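You operate a simulated robot arm through the tools that you are given. There is no shell and no other tool. Be economical: measure what you need, move in short steps, check, and stop when the job is done.

The job below is to be done with a simulated robot arm. You get a single attempt, and the scene is never put back.

TASK
Put the loose 30 mm socket spanner in the cart's middle drawer, shut all drawers and lock them.
Fine: turn the drawer lock dial to LOCK. Set down upright: what you pick out.

It is judged by the outcome, as a careful person would: the job done as asked, and still so three seconds after it is handed in. It fails if anything else is knocked over, pushed out of place, dropped, spilled or broken.

THE ROBOT
A 6-joint arm with a fingered hand, hanging from a carriage that runs on a gantry, over the field with the corners [32, 158.2], [-116, 158.3], [-116.1, -91.7], [31.9, -91.8] (x, y) and turns from -0.262 to 11.746 rad about z. Base frame: it is fixed where the carriage stands at the start and does not move with it; the origin is on the floor, on the carriage's upright axis, x ahead of it, y to its left, z up. Readings come in cm, rad, newtons and seconds.
With the tool pointing down near the work surface it reaches from about 10 to 48 cm from the robot's upright axis, wherever it stands. Its first joint turns from -2.897 to 2.897 rad. Places, roughly: bottom cart drawer [50, 10, 40]; drawer lock dial [20, 0, 90]; middle cart drawer [50, 10, 60]; middle drawer of the tool cart [50, 20, 60]; top cart drawer [50, 0, 80]. Payload 3.7 kg.
The tool frame sits at the grasp point between the pads (the TCP): z along the fingers, y along the line on which they close. The tips reach 2.6 cm beyond it. Largest opening 15.6 cm; the body of the gripper starts 7.3 cm behind the TCP. The gripper is a hand of 4 fingers: y runs from the thumb to the fingers, the wrist lies at [0, 0, -23.9] in the tool frame, and closing takes about 1.5 s.
Orientation is that of the tool frame in the base frame, as [roll, pitch, yaw] about the fixed x, y, z axes, in that order (R = Rz(yaw) Ry(pitch) Rx(roll)). With the fingers straight down and closing along the base's y, the tool's x points along the base's -x, its y along +y and its z along -z.

THE INTERFACE
- The arm moves only by the tool drive_tool. Its argument "deltas" is a list of rows, each a list of 6 numbers: the shift along the base's x, y, z in m, then the turn, a rotation vector about the base's x, y, z in rad. In form: [[x, y, z, rx, ry, rz], ...]. A call has 1 to 10 rows; each row is the pose to reach, as a shift and turn from the pose commanded when the call began. "grip" is the opening in per cent of the stroke, from 0 (shut) to 100 (fully open), set as the call begins (left out, the last holds). A row lasts 0.2 s, in which the tool goes at most 5 cm and 0.15 rad; a call with a longer step from one row to the next is refused whole, and so is a gripper value outside its range. Where a pose cannot be reached the arm comes as near as it can. A force on the tool above 40 N (or 10 N above the force at the start of the call, whichever is more), or a blocked arm, ends the call early, and 0.2 s more pass. The fingers move at their own pace (about 4.5 cm/s each) and stop on an object; they squeeze with about 32 N. The grip force told is the motor's: it shows also when the fingers shut on nothing. Time passes only in rows, and 0.2 s behind the last, so rows that repeat a pose let the fingers close. The reply holds the time, the measured pose of the TCP, the force on the tool along the base axes, the opening and the grip force, in the units named above and with some noise, with the torque about the TCP (base axes, N m) and any sound that the robot's microphone picked up, and new pictures: "pictures" is both (left out), scene, wrist or none.
- Cameras (640 x 400 px; columns grow to the right, rows downward): "scene" is now at [24.28, 3.38, 172.54]; the picture's right is [0.61, -0.79, 0.00], its down [-0.74, -0.57, -0.36] and it looks along [0.29, 0.22, -0.93] (base axes); focal length 245 px, centre (320, 200). "wrist" rides on the gripper at [5.8, -5.8, -9.1] in the tool frame; the picture's right is [0.71, 0.71, 0.00], its down [-0.53, 0.53, -0.67] and it looks along [-0.47, 0.47, 0.74] (tool axes); focal length 265 px, centre (320, 200). There is no depth. A picture from a camera that has moved, and an enlarged one, comes with that camera's place and axes in the base frame and with its lens.
- slide_trunk(by): slides the trunk up (or, below 0, down) by that many cm; the arm and the scene camera ride with it, the base frame stays. It gives what a move gives, with no picture.
- steer(legs): drives the robot by 1 to 6 legs, each [ahead, left, turn to the left] in cm, cm and rad, along the robot's own axes; the way and the turn of a leg run together, so that a leg with both is an arc; at most 150 cm and 3.142 rad a leg. The arm and the cameras ride along, it lands a little off, and it stops where it bumps. It keeps to its track: a leg is cut to what the track allows. It gives what a move gives, and a new picture of the scene camera.
- move_fingers(finger1, finger2, finger3, thumb_bend): sets how far each is bent, from 0 (flat) to 100 (curled in); at 30 the hand is open as for a grip, at 70 the pads meet at the TCP. One left out holds its place. A second passes; each finger stops where it meets its share of the squeeze, and holds until it gets a number again. A gripper value or a shape takes the hand back. It gives what a move gives, with no picture; readings hold the bend of each and the force on the fingers (four entries, about 0 where the hand has none), thumb and palm.
- grasp_type(shape): the hand has 4 fingers and takes this shape, open, in about a second: jaw (thumb against the fingers, like two jaws); tri (thumb and two fingers); tip (a fingertip pinch); poke (one finger out to press); point (the index stretched); flat (the hand flat); cup (the hand cupped); fist (a fist). The gripper value then closes the fingers along that shape, each until it touches; the sizes above hold for jaw. It gives what a move gives, with no picture.
- aim_head(pan, tilt): turns the head with the scene camera to pan (to the left, within 2.705 rad either way) and tilt (down, from -0.506 to 1.204), counted from straight ahead of the robot. It gives what a move gives, and a new picture of the scene camera.
- close_up(camera, box): a new picture of the part [left, top, right, bottom] of that camera's present view, enlarged. No time passes.
- close_job(): hands the job in; it is judged then, once.

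Go step by step. Nothing tells you exact positions but the pictures and the camera data: compare them with the known pose of the tool, close in by small moves and look again before you grip or let go. The budget is 120 turns and 260 pictures, counting those below and the enlarged ones. Unless the task says otherwise, let go and move clear before handing in, and close with one line.

The tools are called after "Request:" as a command line: name --pt "numbers of a row" for each row, then --argument value for the rest, lists and objects as JSON in quotes. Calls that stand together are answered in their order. drive_tool: Moves the arm, as the interface text tells. Its arguments: {"type":"object","properties":{"deltas":{"type":"array","items":{"type":"array","items":{"type":"number"}}},"grip":{"type":"number"},"pictures":{"type":"string","enum":["both","scene","wrist","none"]}},"required":["deltas"]} The other tools are called the same way: slide_trunk (by) slides the trunk up or down; grasp_type (shape) gives the hand a shape; move_fingers (finger1, finger2, finger3, thumb_bend) moves the fingers one by one; steer (legs) drives the base; aim_head (pan, tilt) turns the head that bears the scene camera; close_up (camera, box) takes an enlarged picture of a part of a camera's view; close_job () hands the job in.

At the start:

```text
clock: 0.0
tcp_pos: [45.6, -19.28, 110.64]
ee_rot: [-3.141, 0.0, 3.141]
contact_force: [0.4, -0.2, -0.7]
ft_torque: [0.02, -0.01, 0.04]
opening: 15.62
grasp_force: 0.0
shape: jaw
bend: [30.0, 30.0, 30.0, 30.0]
finger forces: [0.1, 0.0, 0.1, 0.0, 0.0, 0.0]
trunk travel left (down, up): [-57.6, 10.3]
robot x, y, heading: [0.13, 0.17, 0.0]
head pan, tilt: [0.658, 1.201]
```

scene: 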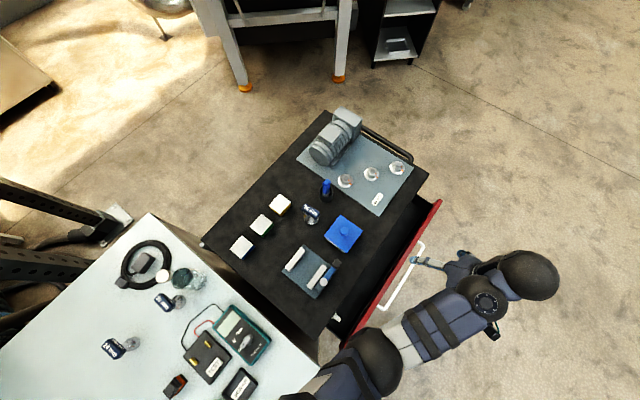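
wrist: 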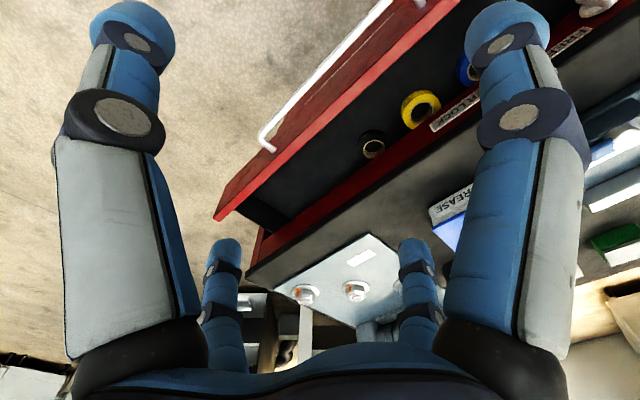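

I see a black tool cart with one drawer open (red front), and a bench with sockets. I'll look closer at the labels and at the cart before moving.

Request:
close_up --camera "scene" --box '[80, 230, 280, 400]'

Request:
close_up --camera "scene" --box '[220, 100, 450, 320]'

Request:
close_up --camera "wrist" --box '[200, 0, 640, 340]'

```text
2.35 times, centred on (180, 315) of scene
camera zoom: at [24.28, 3.38, 172.54], right [0.61, -0.79, 0.0], down [-0.74, -0.57, -0.36], along [0.29, 0.22, -0.93], focal length 576 px, centre (649, -71)
```

zoom: 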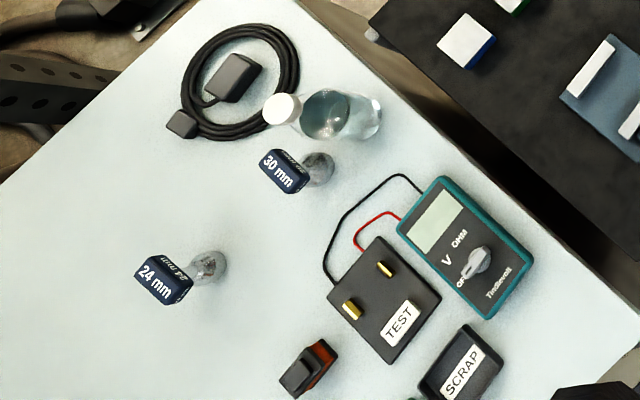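

```text
1.82 times, centred on (335, 210) of scene
camera zoom: at [24.28, 3.38, 172.54], right [0.61, -0.79, 0.0], down [-0.74, -0.57, -0.36], along [0.29, 0.22, -0.93], focal length 445 px, centre (293, 182)
```

zoom: 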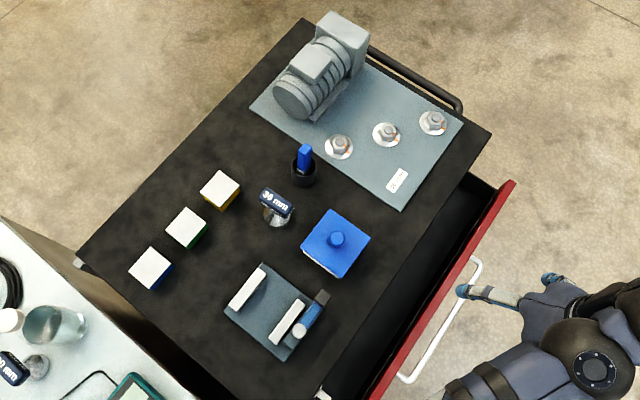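

```text
1.18 times, centred on (420, 170) of wrist
camera zoom: at [39.54, -24.94, 119.78], right [-0.71, 0.71, 0.0], down [0.53, 0.53, 0.67], along [0.47, 0.47, -0.74], focal length 312 px, centre (202, 235)
```

zoom: 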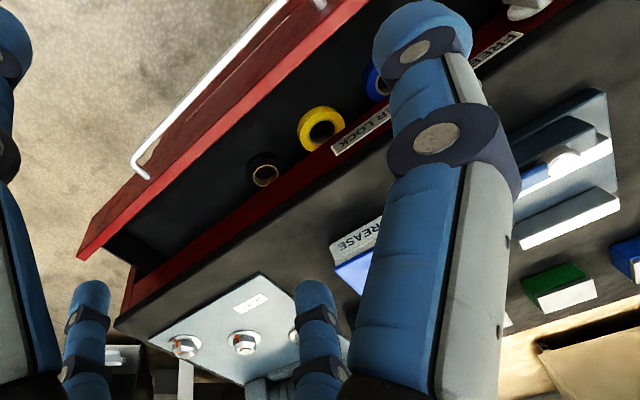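

There's a third socket on the cart. I'll zoom in to read its label, and the drawers too.

Request:
close_up --camera "scene" --box '[285, 170, 345, 230]'

Request:
close_up --camera "scene" --box '[300, 180, 460, 350]'

Request:
close_up --camera "wrist" --box '[420, 0, 640, 140]'

```text
6.67 times, centred on (315, 200) of scene
camera zoom: at [24.28, 3.38, 172.54], right [0.61, -0.79, 0.0], down [-0.74, -0.57, -0.36], along [0.29, 0.22, -0.93], focal length 1632 px, centre (353, 200)
```

zoom: 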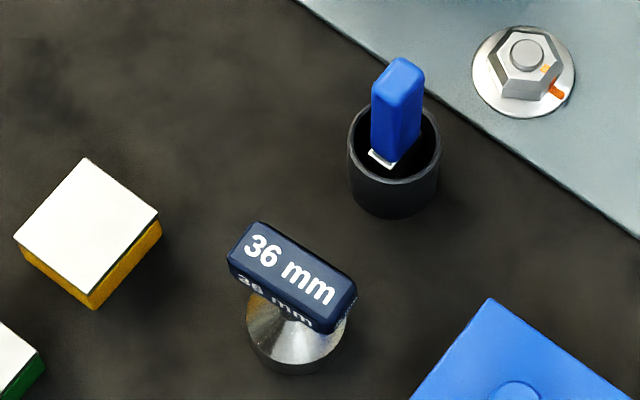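

```text
2.35 times, centred on (380, 265) of scene
camera zoom: at [24.28, 3.38, 172.54], right [0.61, -0.79, 0.0], down [-0.74, -0.57, -0.36], along [0.29, 0.22, -0.93], focal length 576 px, centre (179, 47)
```

zoom: 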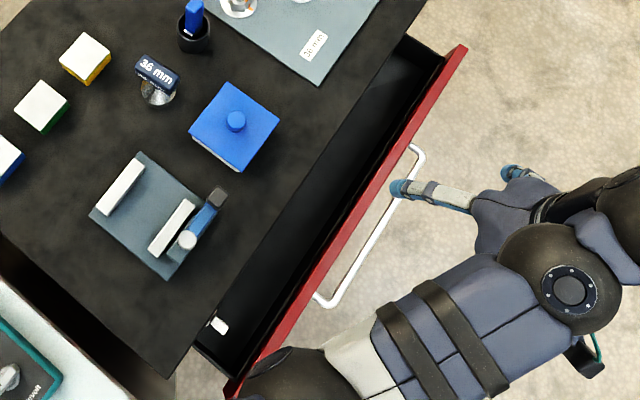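

```text
2.86 times, centred on (530, 70) of wrist
camera zoom: at [39.54, -24.94, 119.78], right [-0.71, 0.71, 0.0], down [0.53, 0.53, 0.67], along [0.47, 0.47, -0.74], focal length 758 px, centre (-280, 571)
```

zoom: 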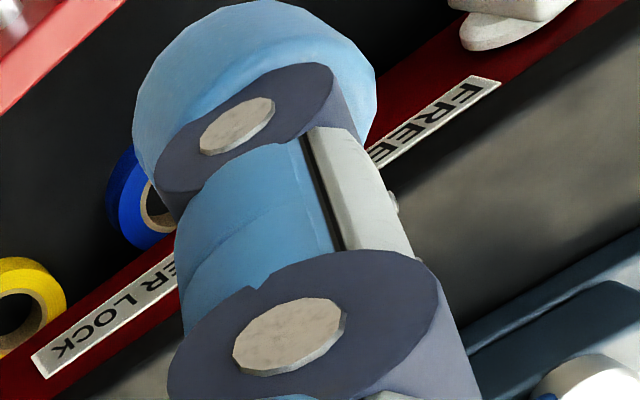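

The target is the 30 mm socket on the bench at about (-5, 39). The cart spans x 13 to 87, y -3 to 47, with its front facing -y and the top drawer open. I'll back off in -y to view the cart's front.

Request:
steer --legs '[[0, -60, 0]]'

Request:
aim_head --pan 0.95 --tilt 0.85

```text
clock: 3.4
tcp_pos: [45.82, -79.09, 110.64]
ee_rot: [3.141, -0.001, -3.134]
contact_force: [-0.1, -0.5, -0.1]
ft_torque: [0.02, -0.02, -0.02]
opening: 15.62
grasp_force: 0.0
shape: jaw
bend: [30.0, 30.0, 30.0, 30.0]
finger forces: [0.0, 0.1, 0.0, 0.0, 0.1, 0.0]
trunk travel left (down, up): [-57.6, 10.3]
robot x, y, heading: [0.41, -60.33, 0.004]
head pan, tilt: [0.658, 1.201]
camera scene: at [24.45, -56.51, 172.54], right [0.62, -0.79, 0.0], down [-0.73, -0.57, -0.36], along [0.29, 0.22, -0.93], focal length 245 px, centre (320, 200)
```

scene: 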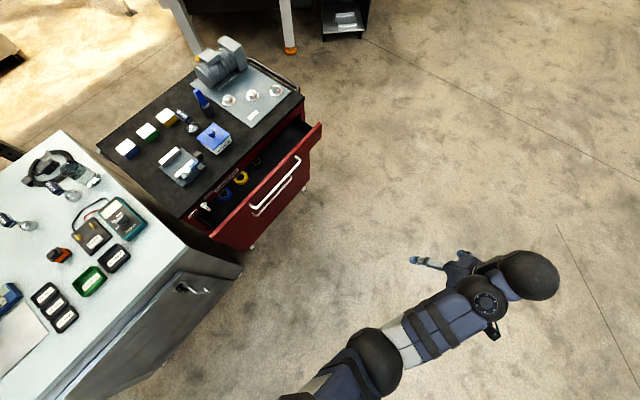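

```text
clock: 4.2
tcp_pos: [45.76, -78.93, 110.69]
ee_rot: [3.141, 0.0, -3.135]
contact_force: [1.2, -0.1, 0.1]
ft_torque: [0.05, 0.0, -0.01]
opening: 15.59
grasp_force: 0.0
shape: jaw
bend: [30.0, 30.0, 30.0, 30.0]
finger forces: [0.1, 0.0, 0.0, 0.0, 0.0, 0.0]
trunk travel left (down, up): [-57.6, 10.3]
robot x, y, heading: [0.26, -59.92, 0.009]
head pan, tilt: [0.949, 0.85]
camera scene: at [24.56, -53.58, 174.91], right [0.82, -0.58, 0.0], down [-0.43, -0.61, -0.66], along [0.38, 0.54, -0.75], focal length 245 px, centre (320, 200)
```

scene: 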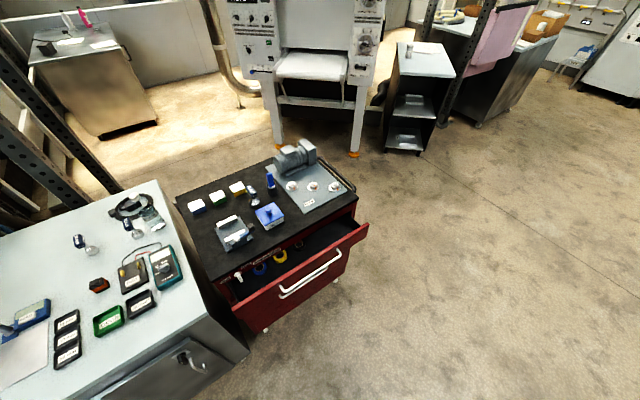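

The drawer front faces -y. I'll lower the trunk to view the cart front at a shallower angle.

Request:
slide_trunk --by -45

Request:
aim_head --pan 1.05 --tilt 0.75

```text
refused: -45 is not a number from -40 to 40
```

```text
clock: 4.9
tcp_pos: [45.81, -79.12, 110.65]
ee_rot: [3.141, 0.0, -3.136]
contact_force: [-0.3, 0.0, 0.8]
ft_torque: [0.0, 0.01, -0.03]
opening: 15.58
grasp_force: 0.0
shape: jaw
bend: [30.0, 30.0, 30.0, 30.0]
finger forces: [0.1, 0.0, 0.0, 0.0, 0.0, 0.0]
trunk travel left (down, up): [-57.6, 10.3]
robot x, y, heading: [0.09, -60.17, 0.009]
head pan, tilt: [1.051, 0.75]
camera scene: at [24.12, -52.74, 175.71], right [0.87, -0.49, 0.0], down [-0.34, -0.59, -0.73], along [0.36, 0.64, -0.68], focal length 245 px, centre (320, 200)
```

scene: 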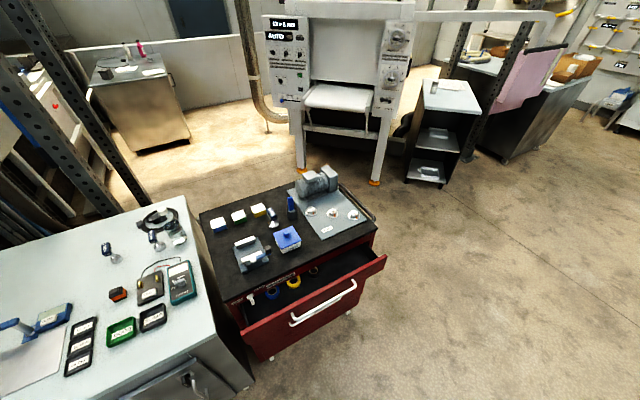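

Request:
slide_trunk --by -40

Request:
aim_head --pan 1.05 --tilt 0.7

```text
clock: 8.7
tcp_pos: [45.77, -78.97, 70.55]
ee_rot: [-3.141, 0.0, -3.134]
contact_force: [-0.5, 0.5, -0.7]
ft_torque: [0.01, 0.01, -0.02]
opening: 15.59
grasp_force: 0.0
shape: jaw
bend: [30.0, 30.0, 30.0, 30.0]
finger forces: [0.0, 0.1, 0.1, 0.1, 0.0, 0.0]
trunk travel left (down, up): [-17.6, 50.3]
robot x, y, heading: [0.33, -59.89, 0.005]
head pan, tilt: [1.051, 0.75]
```

```text
clock: 9.4
tcp_pos: [45.77, -79.0, 70.7]
ee_rot: [3.141, 0.0, -3.133]
contact_force: [-0.4, 0.3, -0.3]
ft_torque: [-0.02, -0.03, 0.02]
opening: 15.58
grasp_force: 0.1
shape: jaw
bend: [30.0, 30.0, 30.0, 30.0]
finger forces: [0.0, 0.0, 0.0, 0.0, 0.0, 0.0]
trunk travel left (down, up): [-17.6, 50.3]
robot x, y, heading: [0.24, -59.73, 0.006]
head pan, tilt: [1.051, 0.7]
camera scene: at [24.22, -52.56, 136.14], right [0.87, -0.49, 0.0], down [-0.32, -0.56, -0.76], along [0.38, 0.67, -0.64], focal length 245 px, centre (320, 200)
```

scene: 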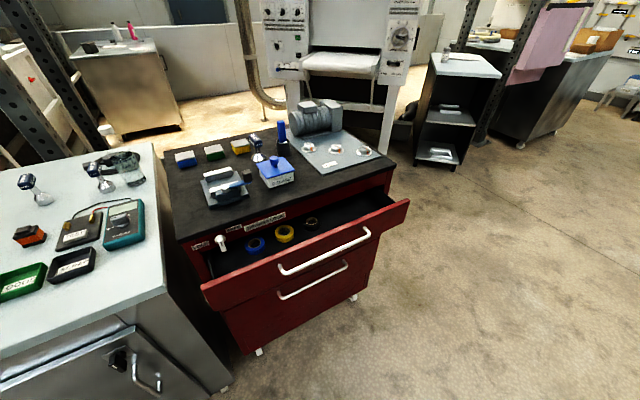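

Request:
close_up --camera "scene" --box '[190, 180, 420, 350]'

Request:
close_up --camera "scene" --box '[180, 205, 330, 290]'

Request:
close_up --camera "scene" --box '[0, 140, 160, 240]'

```text
2.35 times, centred on (305, 265) of scene
camera zoom: at [24.22, -52.56, 136.14], right [0.87, -0.49, 0.0], down [-0.32, -0.56, -0.76], along [0.38, 0.67, -0.64], focal length 576 px, centre (355, 47)
```

zoom: 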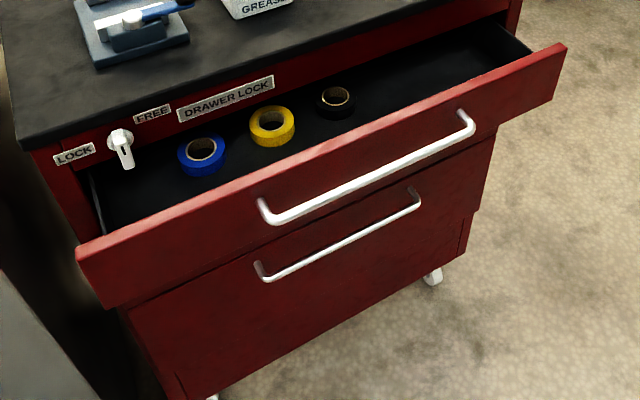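

```text
4.27 times, centred on (255, 248) of scene
camera zoom: at [24.22, -52.56, 136.14], right [0.87, -0.49, 0.0], down [-0.32, -0.56, -0.76], along [0.38, 0.67, -0.64], focal length 1044 px, centre (597, -3)
```

zoom: 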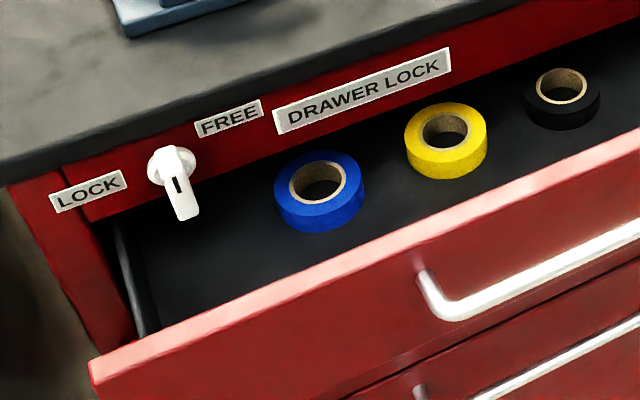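

```text
4.00 times, centred on (80, 190) of scene
camera zoom: at [24.22, -52.56, 136.14], right [0.87, -0.49, 0.0], down [-0.32, -0.56, -0.76], along [0.38, 0.67, -0.64], focal length 979 px, centre (1280, 240)
```

zoom: 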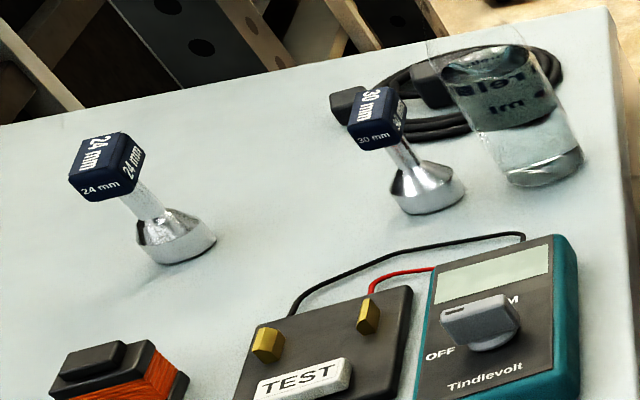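

Dial, tapes and two handles are visible. I'll view it lower and further back to see the bottom drawer.

Request:
slide_trunk --by -17

Request:
steer --legs '[[0, -28, 0]]'

Request:
aim_head --pan 1.15 --tilt 0.55

Request:
close_up --camera "scene" --box '[200, 120, 440, 320]'

```text
clock: 11.3
tcp_pos: [45.86, -78.89, 53.61]
ee_rot: [3.141, 0.0, -3.134]
contact_force: [0.6, 0.2, 0.0]
ft_torque: [-0.02, -0.01, -0.03]
opening: 15.58
grasp_force: 0.1
shape: jaw
bend: [30.0, 30.0, 30.0, 30.0]
finger forces: [0.0, 0.0, 0.0, 0.1, 0.0, 0.0]
trunk travel left (down, up): [-0.6, 67.3]
robot x, y, heading: [0.32, -59.88, 0.008]
head pan, tilt: [1.051, 0.7]
```

```text
clock: 13.2
tcp_pos: [46.07, -106.39, 53.55]
ee_rot: [3.14, -0.001, -3.135]
contact_force: [-0.7, -0.4, -0.2]
ft_torque: [0.02, 0.01, 0.01]
opening: 15.6
grasp_force: 0.1
shape: jaw
bend: [30.0, 30.0, 30.0, 30.0]
finger forces: [0.0, 0.1, 0.0, 0.0, 0.1, 0.0]
trunk travel left (down, up): [-0.6, 67.3]
robot x, y, heading: [0.51, -87.13, 0.005]
head pan, tilt: [1.051, 0.7]
camera scene: at [24.4, -80.0, 119.14], right [0.87, -0.49, 0.0], down [-0.32, -0.56, -0.76], along [0.38, 0.67, -0.64], focal length 245 px, centre (320, 200)
```

scene: 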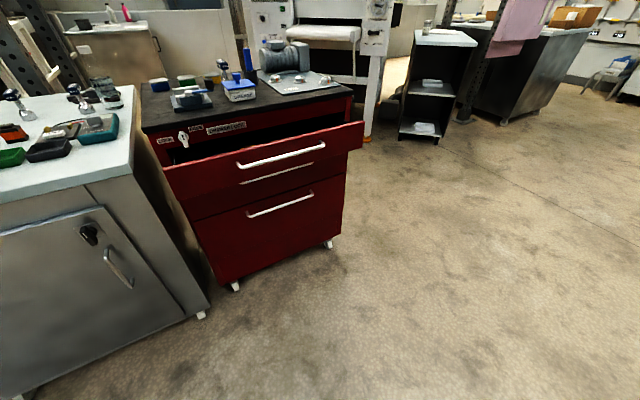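

```text
clock: 13.9
tcp_pos: [46.06, -106.18, 53.65]
ee_rot: [-3.141, -0.001, -3.135]
contact_force: [-0.3, -0.8, 0.5]
ft_torque: [0.0, -0.03, 0.03]
opening: 15.59
grasp_force: 0.0
shape: jaw
bend: [30.0, 30.0, 30.0, 30.0]
finger forces: [0.0, 0.0, 0.0, 0.0, 0.0, 0.1]
trunk travel left (down, up): [-0.6, 67.3]
robot x, y, heading: [0.32, -87.62, 0.005]
head pan, tilt: [1.15, 0.55]
camera scene: at [23.84, -79.12, 120.45], right [0.92, -0.4, 0.0], down [-0.21, -0.48, -0.85], along [0.34, 0.78, -0.52], focal length 245 px, centre (320, 200)
```

scene: 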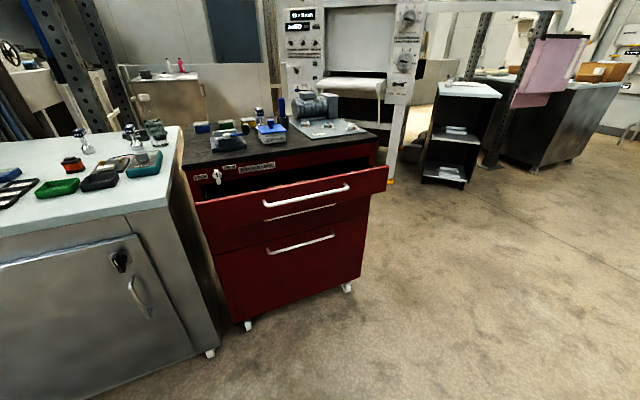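

```text
2.00 times, centred on (320, 220) of scene
camera zoom: at [23.84, -79.12, 120.45], right [0.92, -0.4, 0.0], down [-0.21, -0.48, -0.85], along [0.34, 0.78, -0.52], focal length 490 px, centre (320, 160)
```

zoom: 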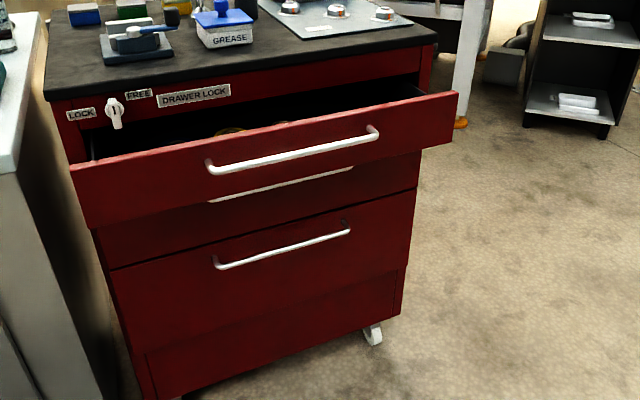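

Request:
close_up --camera "scene" --box '[185, 155, 245, 195]'

Request:
close_up --camera "scene" --box '[180, 160, 400, 330]'

```text
10.00 times, centred on (215, 175) of scene
camera zoom: at [23.84, -79.12, 120.45], right [0.92, -0.4, 0.0], down [-0.21, -0.48, -0.85], along [0.34, 0.78, -0.52], focal length 2448 px, centre (1370, 450)
```

zoom: 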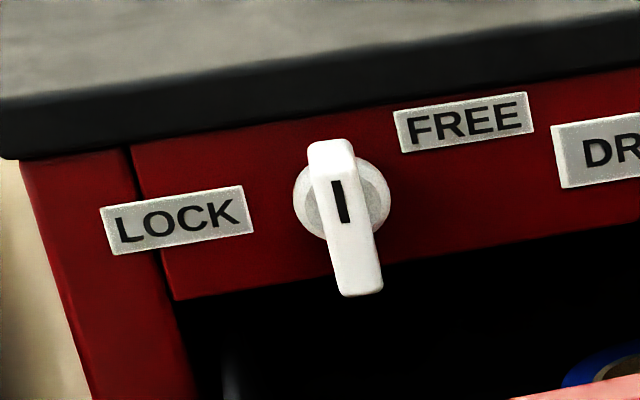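

```text
2.35 times, centred on (290, 245) of scene
camera zoom: at [23.84, -79.12, 120.45], right [0.92, -0.4, 0.0], down [-0.21, -0.48, -0.85], along [0.34, 0.78, -0.52], focal length 576 px, centre (391, 94)
```

zoom: 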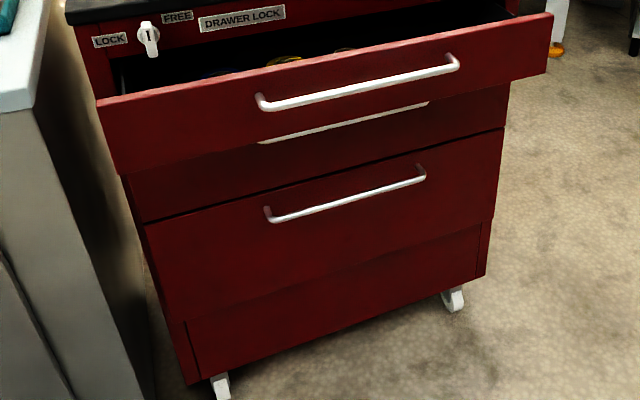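

Middle handle is at about (34..62, -7, 69), top drawer handle z≈82, dial about (22, -5, 88). I'll reposition in front of the cart facing it, to push the top drawer shut.

Request:
steer --legs '[[31, 0, 0], [0, 0, 1.566]]'

Request:
slide_trunk --by 30

Request:
aim_head --pan -0.1 --tilt 0.8

```text
clock: 19.8
tcp_pos: [50.07, -41.78, 53.55]
ee_rot: [3.141, 0.001, -1.573]
contact_force: [-0.2, 0.4, 0.5]
ft_torque: [0.0, 0.04, -0.01]
opening: 15.57
grasp_force: 0.0
shape: jaw
bend: [30.0, 30.0, 30.0, 30.0]
finger forces: [0.1, 0.1, 0.0, 0.0, 0.0, 0.0]
trunk travel left (down, up): [-0.6, 67.3]
robot x, y, heading: [30.63, -87.34, 1.568]
head pan, tilt: [1.15, 0.55]
camera scene: at [22.55, -63.63, 120.46], right [0.41, 0.91, 0.0], down [0.48, -0.21, -0.85], along [-0.78, 0.35, -0.52], focal length 245 px, centre (320, 200)
```

scene: 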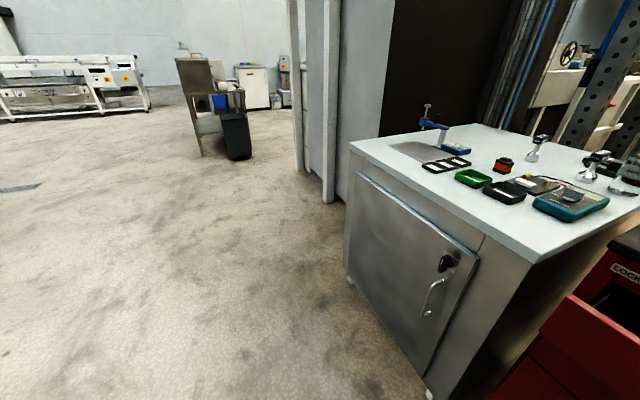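

```text
clock: 22.8
tcp_pos: [50.19, -41.9, 83.68]
ee_rot: [3.141, 0.001, -1.575]
contact_force: [0.9, 0.7, 0.2]
ft_torque: [-0.01, 0.0, 0.0]
opening: 15.59
grasp_force: 0.2
shape: jaw
bend: [30.0, 30.0, 30.0, 30.0]
finger forces: [0.0, 0.1, 0.0, 0.1, 0.1, 0.0]
trunk travel left (down, up): [-30.6, 37.3]
robot x, y, heading: [30.91, -87.4, 1.566]
head pan, tilt: [1.15, 0.55]
```

```text
clock: 24.2
tcp_pos: [50.18, -41.76, 83.65]
ee_rot: [-3.14, 0.0, -1.574]
contact_force: [-0.4, 0.8, 0.9]
ft_torque: [0.03, 0.0, 0.0]
opening: 15.6
grasp_force: 0.1
shape: jaw
bend: [30.0, 30.0, 30.0, 30.0]
finger forces: [0.0, 0.0, 0.0, 0.0, 0.0, 0.0]
trunk travel left (down, up): [-30.6, 37.3]
robot x, y, heading: [31.08, -87.78, 1.567]
head pan, tilt: [-0.099, 0.799]
camera scene: at [31.56, -59.3, 148.32], right [0.99, -0.1, 0.0], down [-0.07, -0.71, -0.7], along [0.07, 0.69, -0.72], focal length 245 px, centre (320, 200)
```

scene: 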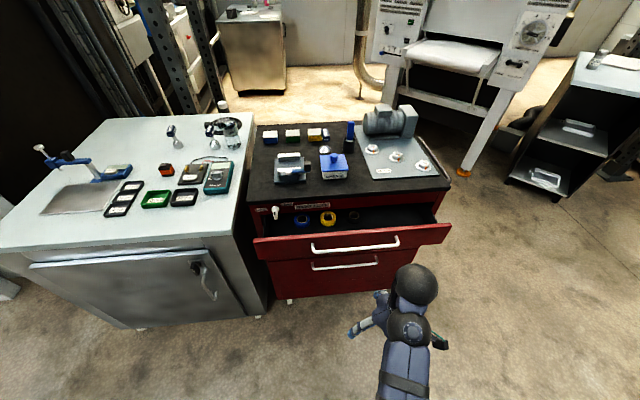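

Now turn the hand so it will point at the cart front (yaw first, then pitch), with fingers closing vertically.

Request:
drive_tool --pt "0 0 0 0 0 0.15" --pt "0 0 0 0 0 0.3" --pt "0 0 0 0 0 0.45" --pt "0 0 0 0 0 0.6" --pt "0 0 0 0 0 0.75" --pt "0 0 0 0 0 0.9" --pt "0 0 0 0 0 1.05" --pt "0 0 0 0 0 1.2" --pt "0 0 0 0 0 1.35" --pt "0 0 0 0 0 1.5" --pictures "none"

Request:
drive_tool --pt "0 0.01 0 0.15 0 0.0" --pt "0 0.02 0 0.3 0 0" --pt "0 0.03 0 0.45 0 0" --pt "0 0.04 0 0.6 0 0" --pt "0 0.05 0 0.75 0 0" --pt "0 0.06 0 0.9 0 0" --pt "0 0.07 0 1.05 0 0" --pt "0 0.08 0 1.2 0 0" --pt "0 0.09 0 1.35 0 0" --pt "0 0.1 0 1.5 0 0"

```text
clock: 26.4
tcp_pos: [50.45, -36.53, 79.35]
ee_rot: [3.138, -0.022, -0.091]
contact_force: [0.0, -0.4, -0.3]
ft_torque: [0.02, -0.04, -0.01]
opening: 15.6
grasp_force: 0.1
shape: jaw
bend: [30.0, 30.0, 30.0, 30.0]
finger forces: [0.1, 0.0, 0.0, 0.0, 0.0, 0.1]
out of reach, approached as far as the arm can: row 8, 9, 10
trunk travel left (down, up): [-30.6, 37.3]
robot x, y, heading: [30.91, -87.37, 1.563]
head pan, tilt: [-0.099, 0.799]
```

```text
clock: 28.6
tcp_pos: [47.81, -29.38, 87.57]
ee_rot: [-1.659, 0.11, -0.007]
contact_force: [-1.1, 1.1, -0.2]
ft_torque: [0.0, 0.01, -0.01]
opening: 15.61
grasp_force: 0.1
shape: jaw
bend: [30.0, 30.0, 30.0, 30.0]
finger forces: [0.0, 0.0, 0.1, 0.1, 0.0, 0.0]
out of reach, approached as far as the arm can: row 7, 8, 9, 10
trunk travel left (down, up): [-30.6, 37.3]
robot x, y, heading: [30.97, -87.32, 1.569]
head pan, tilt: [-0.099, 0.799]
camera scene: at [31.54, -59.28, 148.32], right [0.99, -0.1, 0.0], down [-0.07, -0.71, -0.7], along [0.07, 0.69, -0.72], focal length 245 px, centre (320, 200)
camera wrist: at [54.04, -37.94, 93.48], right [0.62, -0.07, -0.78], down [-0.58, -0.71, -0.4], along [-0.52, 0.7, -0.48], focal length 265 px, centre (320, 200)
```

scene: 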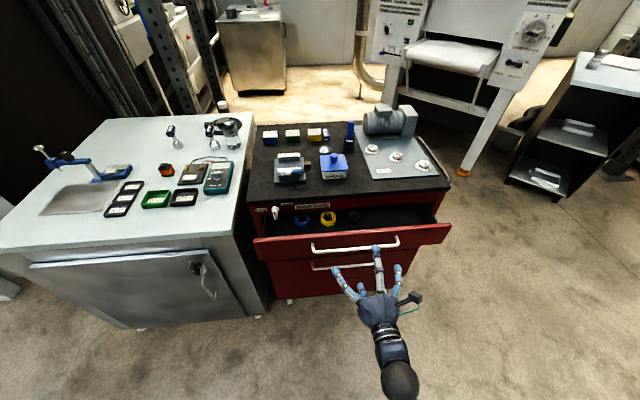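
wrist: 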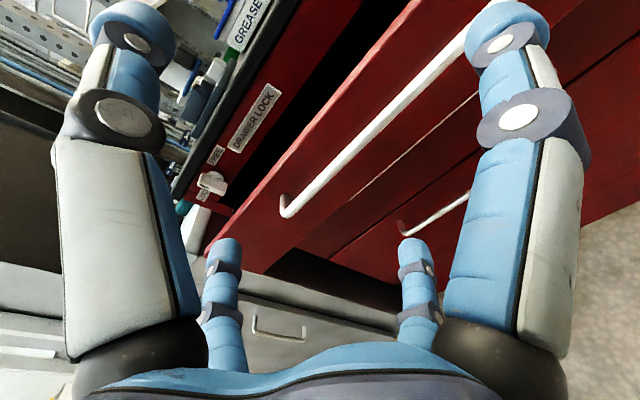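

The hand now points at the cart. I'll close the fingers, lower to the handle height, and move closer.

Request:
drive_tool --pt "0 0 0 0 0 0" --pt "0 0 0 0 0 0" --pt "0 0 0 0 0 0" --pt "0 0 0 0 0 0" --pt "0 0 0 0 0 0" --pt "0 0 0 0 0 0" --pt "0 0 0 0 0 0" --grip 0 --pictures "none"

Request:
slide_trunk --by -4

Request:
steer --legs '[[6, 0, 0]]'

Request:
close_up --camera "wrist" --box '[0, 0, 640, 400]'

```text
clock: 30.2
tcp_pos: [47.89, -29.23, 87.49]
ee_rot: [-1.661, 0.111, -0.01]
contact_force: [0.5, -0.2, -0.2]
ft_torque: [-0.04, -0.02, 0.02]
opening: 1.34
grasp_force: 0.0
shape: jaw
bend: [74.0, 74.0, 74.0, 70.0]
finger forces: [0.1, 0.0, 0.0, 0.1, 0.1, 0.0]
trunk travel left (down, up): [-30.6, 37.3]
robot x, y, heading: [30.58, -87.46, 1.569]
head pan, tilt: [-0.099, 0.799]
```

```text
clock: 31.1
tcp_pos: [47.85, -29.35, 83.49]
ee_rot: [-1.661, 0.11, -0.01]
contact_force: [0.3, 0.0, -0.1]
ft_torque: [-0.04, 0.0, 0.01]
opening: 0.0
grasp_force: 32.3
shape: jaw
bend: [70.0, 70.0, 70.0, 70.0]
finger forces: [0.0, 0.0, 0.1, 0.0, 0.1, 0.0]
trunk travel left (down, up): [-26.6, 41.3]
robot x, y, heading: [30.44, -87.46, 1.57]
head pan, tilt: [-0.099, 0.799]
```

```text
clock: 32.0
tcp_pos: [47.95, -23.41, 83.49]
ee_rot: [-1.662, 0.111, -0.01]
contact_force: [0.4, 0.2, 0.7]
ft_torque: [-0.03, -0.02, -0.03]
opening: 0.0
grasp_force: 31.9
shape: jaw
bend: [70.0, 70.0, 70.0, 70.0]
finger forces: [0.0, 0.0, 0.0, 0.1, 0.0, 0.0]
trunk travel left (down, up): [-26.6, 41.3]
robot x, y, heading: [30.5, -81.15, 1.568]
head pan, tilt: [-0.099, 0.799]
camera scene: at [31.6, -53.34, 144.33], right [0.99, -0.1, 0.0], down [-0.07, -0.71, -0.7], along [0.07, 0.69, -0.72], focal length 245 px, centre (320, 200)
```

scene: 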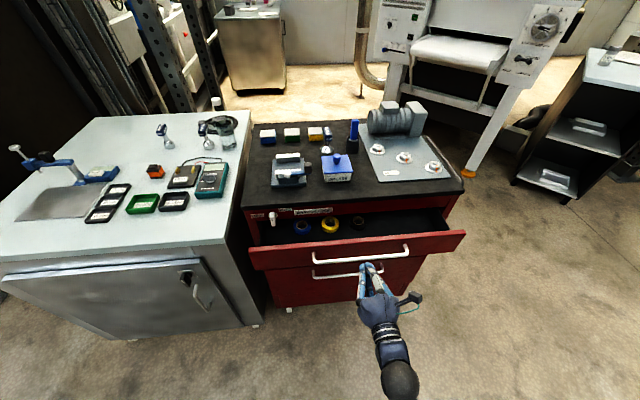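

```text
1.00 times, centred on (320, 200) of wrist
camera zoom: at [54.14, -31.97, 89.48], right [0.62, -0.07, -0.78], down [-0.58, -0.71, -0.4], along [-0.52, 0.7, -0.48], focal length 265 px, centre (320, 200)
```

zoom: 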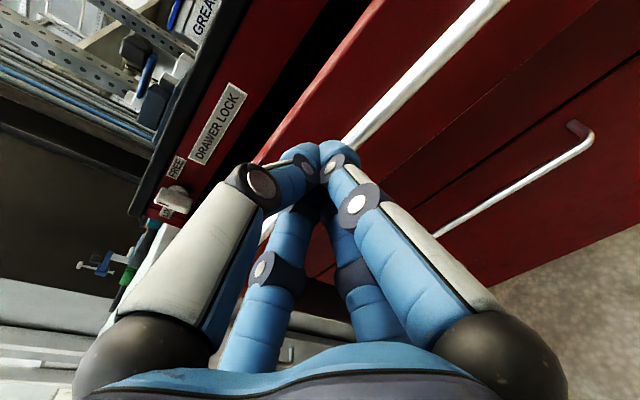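

The fingertips are aligned with the bar. I'll push forward.

Request:
drive_tool --pt "0 0.01 0 0 0 0" --pt "0 0.02 0 0 0 0" --pt "0 0.03 0 0 0 0" --pt "0 0.04 0 0 0 0" --pt "0 0.05 0 0 0 0" --pt "0 0.06 0 0 0 0" --pt "0 0.07 0 0 0 0" --pt "0 0.08 0 0 0 0" --pt "0 0.09 0 0 0 0" --pt "0 0.1 0 0 0 0"

```text
clock: 34.2
tcp_pos: [47.04, -15.22, 86.26]
ee_rot: [-1.67, 0.127, -0.013]
contact_force: [-0.2, -0.2, -0.4]
ft_torque: [0.01, -0.02, 0.01]
opening: 0.0
grasp_force: 32.1
shape: jaw
bend: [70.0, 70.0, 70.0, 70.0]
finger forces: [0.0, 0.0, 0.1, 0.0, 0.1, 0.1]
out of reach, approached as far as the arm can: row 3, 4, 5, 6, 7, 8, 9, 10
trunk travel left (down, up): [-26.6, 41.3]
robot x, y, heading: [30.83, -81.19, 1.564]
head pan, tilt: [-0.099, 0.799]
camera scene: at [31.6, -53.34, 144.33], right [0.99, -0.1, 0.0], down [-0.07, -0.71, -0.7], along [0.07, 0.69, -0.72], focal length 245 px, centre (320, 200)
camera wrist: at [53.22, -23.73, 92.17], right [0.61, -0.08, -0.79], down [-0.59, -0.71, -0.39], along [-0.53, 0.7, -0.48], focal length 265 px, centre (320, 200)
```

scene: 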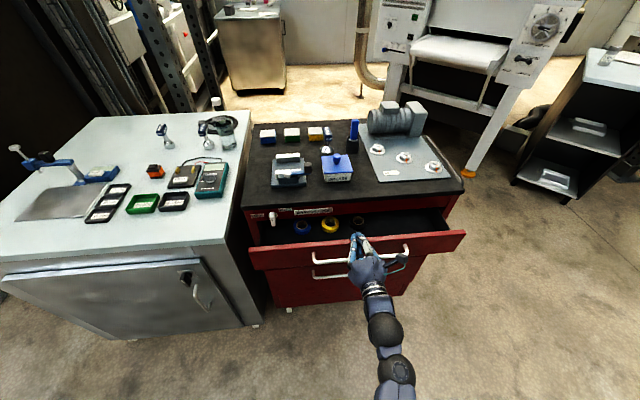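
wrist: 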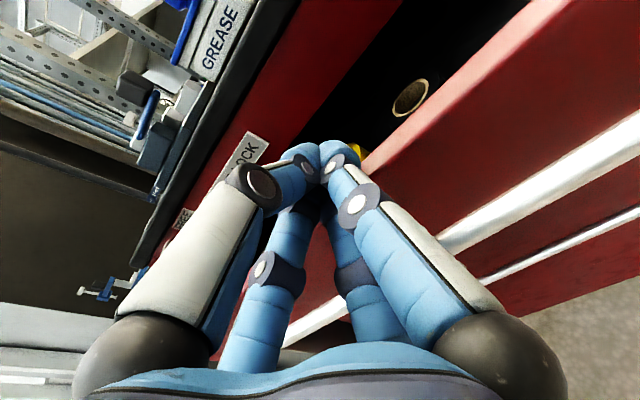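

The fingers rose over the drawer rim without contact. I'll back off, lower, and push at the face under the bar using the carriage.

Request:
steer --legs '[[-10, 0, 0]]'

Request:
slide_trunk --by -8

Request:
close_up --camera "wrist" --box '[0, 0, 640, 400]'

```text
clock: 35.4
tcp_pos: [46.89, -25.16, 86.17]
ee_rot: [-1.669, 0.126, -0.011]
contact_force: [-0.8, -1.1, -0.4]
ft_torque: [0.0, 0.01, 0.03]
opening: 0.01
grasp_force: 31.8
shape: jaw
bend: [70.0, 70.0, 70.0, 70.0]
finger forces: [0.1, 0.0, 0.0, 0.1, 0.1, 0.0]
trunk travel left (down, up): [-26.6, 41.3]
robot x, y, heading: [30.85, -91.18, 1.569]
head pan, tilt: [-0.099, 0.799]
camera scene: at [31.54, -63.32, 144.3], right [0.99, -0.1, 0.0], down [-0.07, -0.71, -0.7], along [0.07, 0.69, -0.72], focal length 245 px, centre (320, 200)
```

scene: 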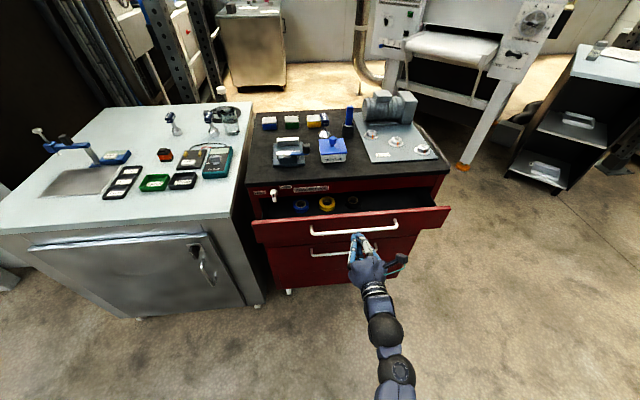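

```text
clock: 36.5
tcp_pos: [46.79, -25.1, 78.23]
ee_rot: [-1.669, 0.126, -0.012]
contact_force: [0.3, 0.3, 0.4]
ft_torque: [-0.02, 0.01, 0.0]
opening: 0.0
grasp_force: 32.1
shape: jaw
bend: [70.0, 70.0, 70.0, 70.0]
finger forces: [0.0, 0.1, 0.0, 0.0, 0.1, 0.2]
trunk travel left (down, up): [-18.6, 49.3]
robot x, y, heading: [30.48, -91.13, 1.568]
head pan, tilt: [-0.099, 0.799]
```

```text
1.00 times, centred on (320, 200) of wrist
camera zoom: at [53.15, -33.69, 84.13], right [0.61, -0.08, -0.79], down [-0.59, -0.71, -0.39], along [-0.53, 0.7, -0.48], focal length 265 px, centre (320, 200)
```

zoom: 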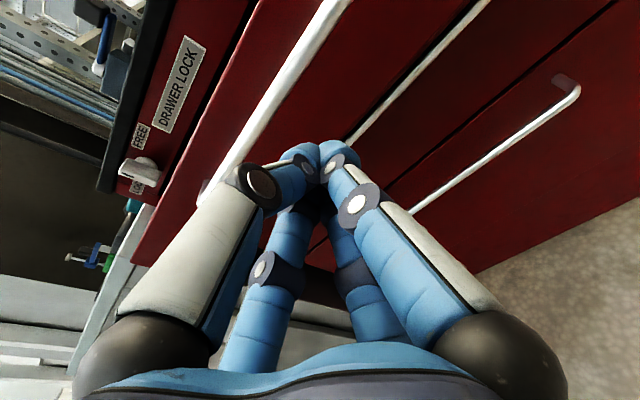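

The tips are below the top bar at z≈78. I'll drive ahead to push the face.

Request:
steer --legs '[[11, 0, 0]]'

```text
clock: 37.7
tcp_pos: [46.93, -14.19, 78.35]
ee_rot: [-1.667, 0.127, -0.013]
contact_force: [0.6, 0.1, 0.8]
ft_torque: [0.0, 0.02, 0.0]
opening: 0.0
grasp_force: 31.9
shape: jaw
bend: [70.0, 70.0, 70.0, 70.0]
finger forces: [0.0, 0.0, 0.0, 0.0, 0.1, 0.1]
trunk travel left (down, up): [-18.6, 49.3]
robot x, y, heading: [30.79, -80.58, 1.563]
head pan, tilt: [-0.099, 0.799]
camera scene: at [31.61, -52.3, 136.34], right [0.99, -0.1, 0.0], down [-0.07, -0.71, -0.7], along [0.07, 0.69, -0.72], focal length 245 px, centre (320, 200)
```

scene: 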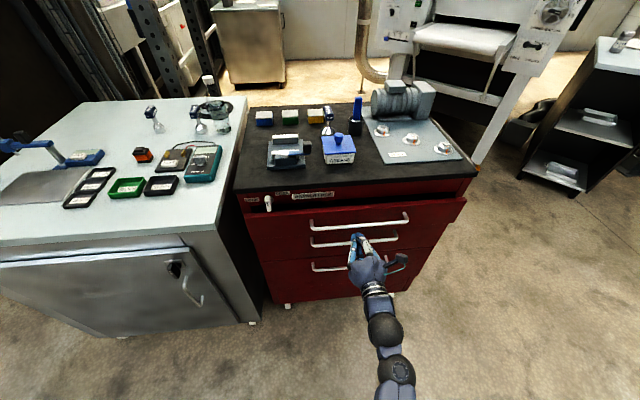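

The drawer is moving in. I'll push further.

Request:
steer --legs '[[5, 0, 0]]'

Request:
close_up --camera "scene" --box '[220, 160, 500, 320]'

```text
clock: 38.7
tcp_pos: [46.91, -9.18, 78.16]
ee_rot: [-1.668, 0.125, -0.014]
contact_force: [0.9, -1.9, -5.2]
ft_torque: [0.02, 0.0, 0.02]
opening: 0.01
grasp_force: 32.0
shape: jaw
bend: [70.0, 70.0, 70.0, 70.0]
finger forces: [0.0, 0.1, 0.0, 0.1, 4.6, 0.0]
trunk travel left (down, up): [-18.6, 49.3]
robot x, y, heading: [30.88, -75.45, 1.565]
head pan, tilt: [-0.099, 0.799]
camera scene: at [31.65, -47.38, 136.3], right [0.99, -0.1, 0.0], down [-0.07, -0.71, -0.7], along [0.07, 0.69, -0.72], focal length 245 px, centre (320, 200)
```

scene: 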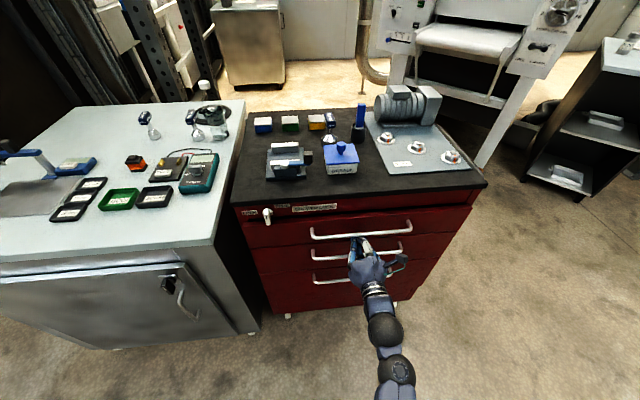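

```text
2.29 times, centred on (360, 240) of scene
camera zoom: at [31.65, -47.38, 136.3], right [0.99, -0.1, 0.0], down [-0.07, -0.71, -0.7], along [0.07, 0.69, -0.72], focal length 560 px, centre (229, 109)
```

zoom: 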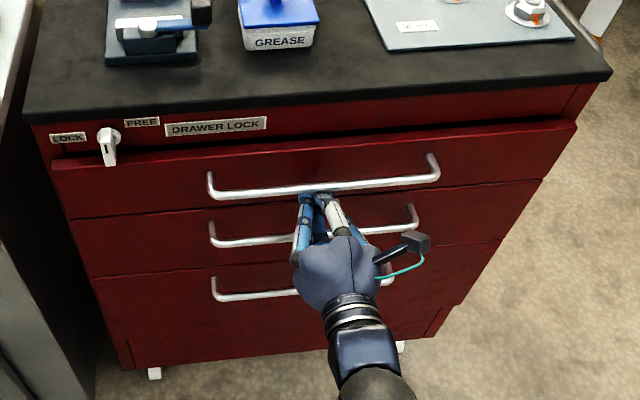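

Nearly shut; there is a small gap left. I'll push a little more.

Request:
steer --legs '[[3, 0, 0]]'

Request:
close_up --camera "scene" --box '[220, 160, 500, 320]'

```text
clock: 39.6
tcp_pos: [46.91, -8.0, 77.07]
ee_rot: [-1.687, 0.133, -0.017]
contact_force: [-2.1, -29.5, 6.4]
ft_torque: [0.33, 0.02, 0.29]
opening: 0.0
grasp_force: 32.1
shape: jaw
bend: [70.0, 70.0, 70.0, 70.0]
finger forces: [0.1, 0.1, 0.1, 0.0, 1.9, 0.1]
trunk travel left (down, up): [-18.6, 49.3]
robot x, y, heading: [30.58, -72.8, 1.568]
head pan, tilt: [-0.099, 0.799]
stopped in leg 1: the force on the tool passed its limit (the readings are from after the stop); the commanded pose is now the measured one
camera scene: at [31.65, -45.44, 136.2], right [0.99, -0.1, 0.0], down [-0.08, -0.72, -0.69], along [0.07, 0.69, -0.72], focal length 245 px, centre (320, 200)
```

scene: 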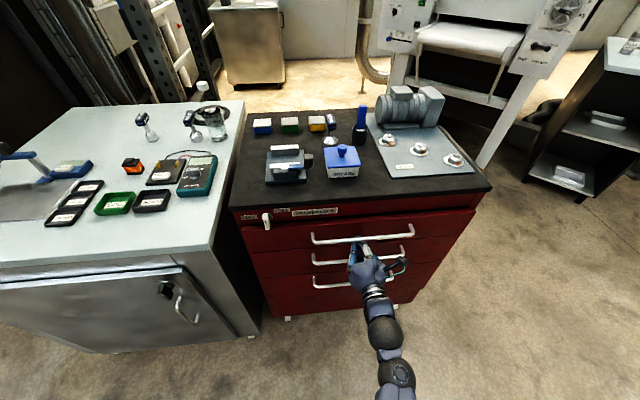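

```text
2.29 times, centred on (360, 240) of scene
camera zoom: at [31.65, -45.44, 136.2], right [0.99, -0.1, 0.0], down [-0.08, -0.72, -0.69], along [0.07, 0.69, -0.72], focal length 560 px, centre (229, 109)
```

zoom: 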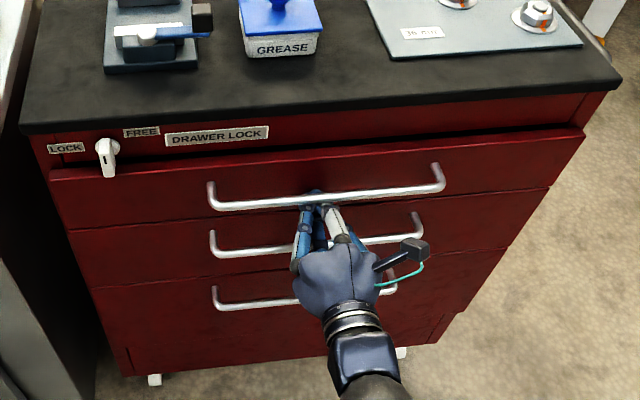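

Request:
steer --legs '[[-12, 0, 0]]'

Request:
close_up --camera "scene" --box '[220, 160, 500, 320]'

Request:
close_up --camera "wrist" --box '[0, 0, 640, 400]'

```text
clock: 40.8
tcp_pos: [47.13, -19.67, 77.44]
ee_rot: [-1.682, 0.133, -0.017]
contact_force: [0.5, -0.8, -0.4]
ft_torque: [0.02, -0.05, 0.02]
opening: 0.0
grasp_force: 32.6
shape: jaw
bend: [70.0, 70.0, 70.0, 70.0]
finger forces: [0.0, 0.0, 0.0, 0.0, 0.0, 0.1]
trunk travel left (down, up): [-18.6, 49.3]
robot x, y, heading: [30.69, -85.15, 1.563]
head pan, tilt: [-0.099, 0.799]
camera scene: at [31.64, -57.29, 136.3], right [0.99, -0.11, 0.0], down [-0.08, -0.71, -0.7], along [0.07, 0.69, -0.72], focal length 245 px, centre (320, 200)
```

scene: 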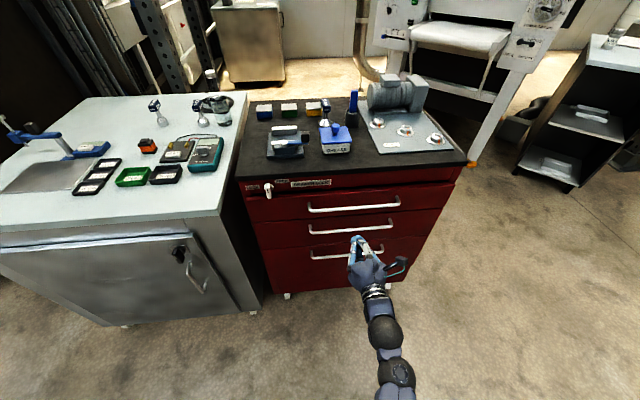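

```text
2.29 times, centred on (360, 240) of scene
camera zoom: at [31.64, -57.29, 136.3], right [0.99, -0.11, 0.0], down [-0.08, -0.71, -0.7], along [0.07, 0.69, -0.72], focal length 560 px, centre (229, 109)
```

zoom: 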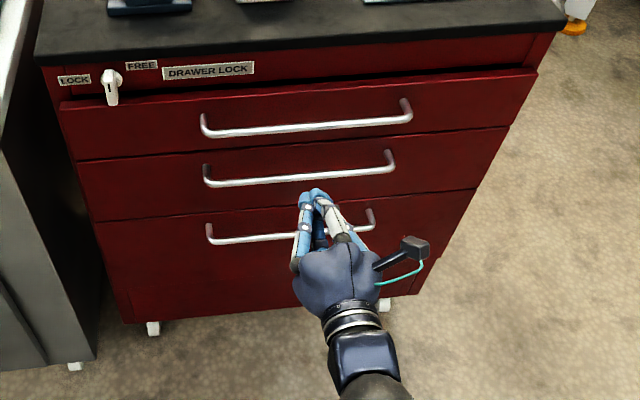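

```text
1.00 times, centred on (320, 200) of wrist
camera zoom: at [53.37, -28.11, 83.38], right [0.61, -0.09, -0.79], down [-0.59, -0.71, -0.38], along [-0.53, 0.7, -0.48], focal length 265 px, centre (320, 200)
```

zoom: 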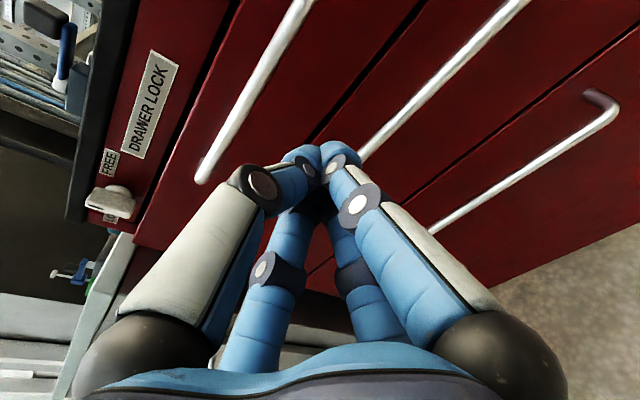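

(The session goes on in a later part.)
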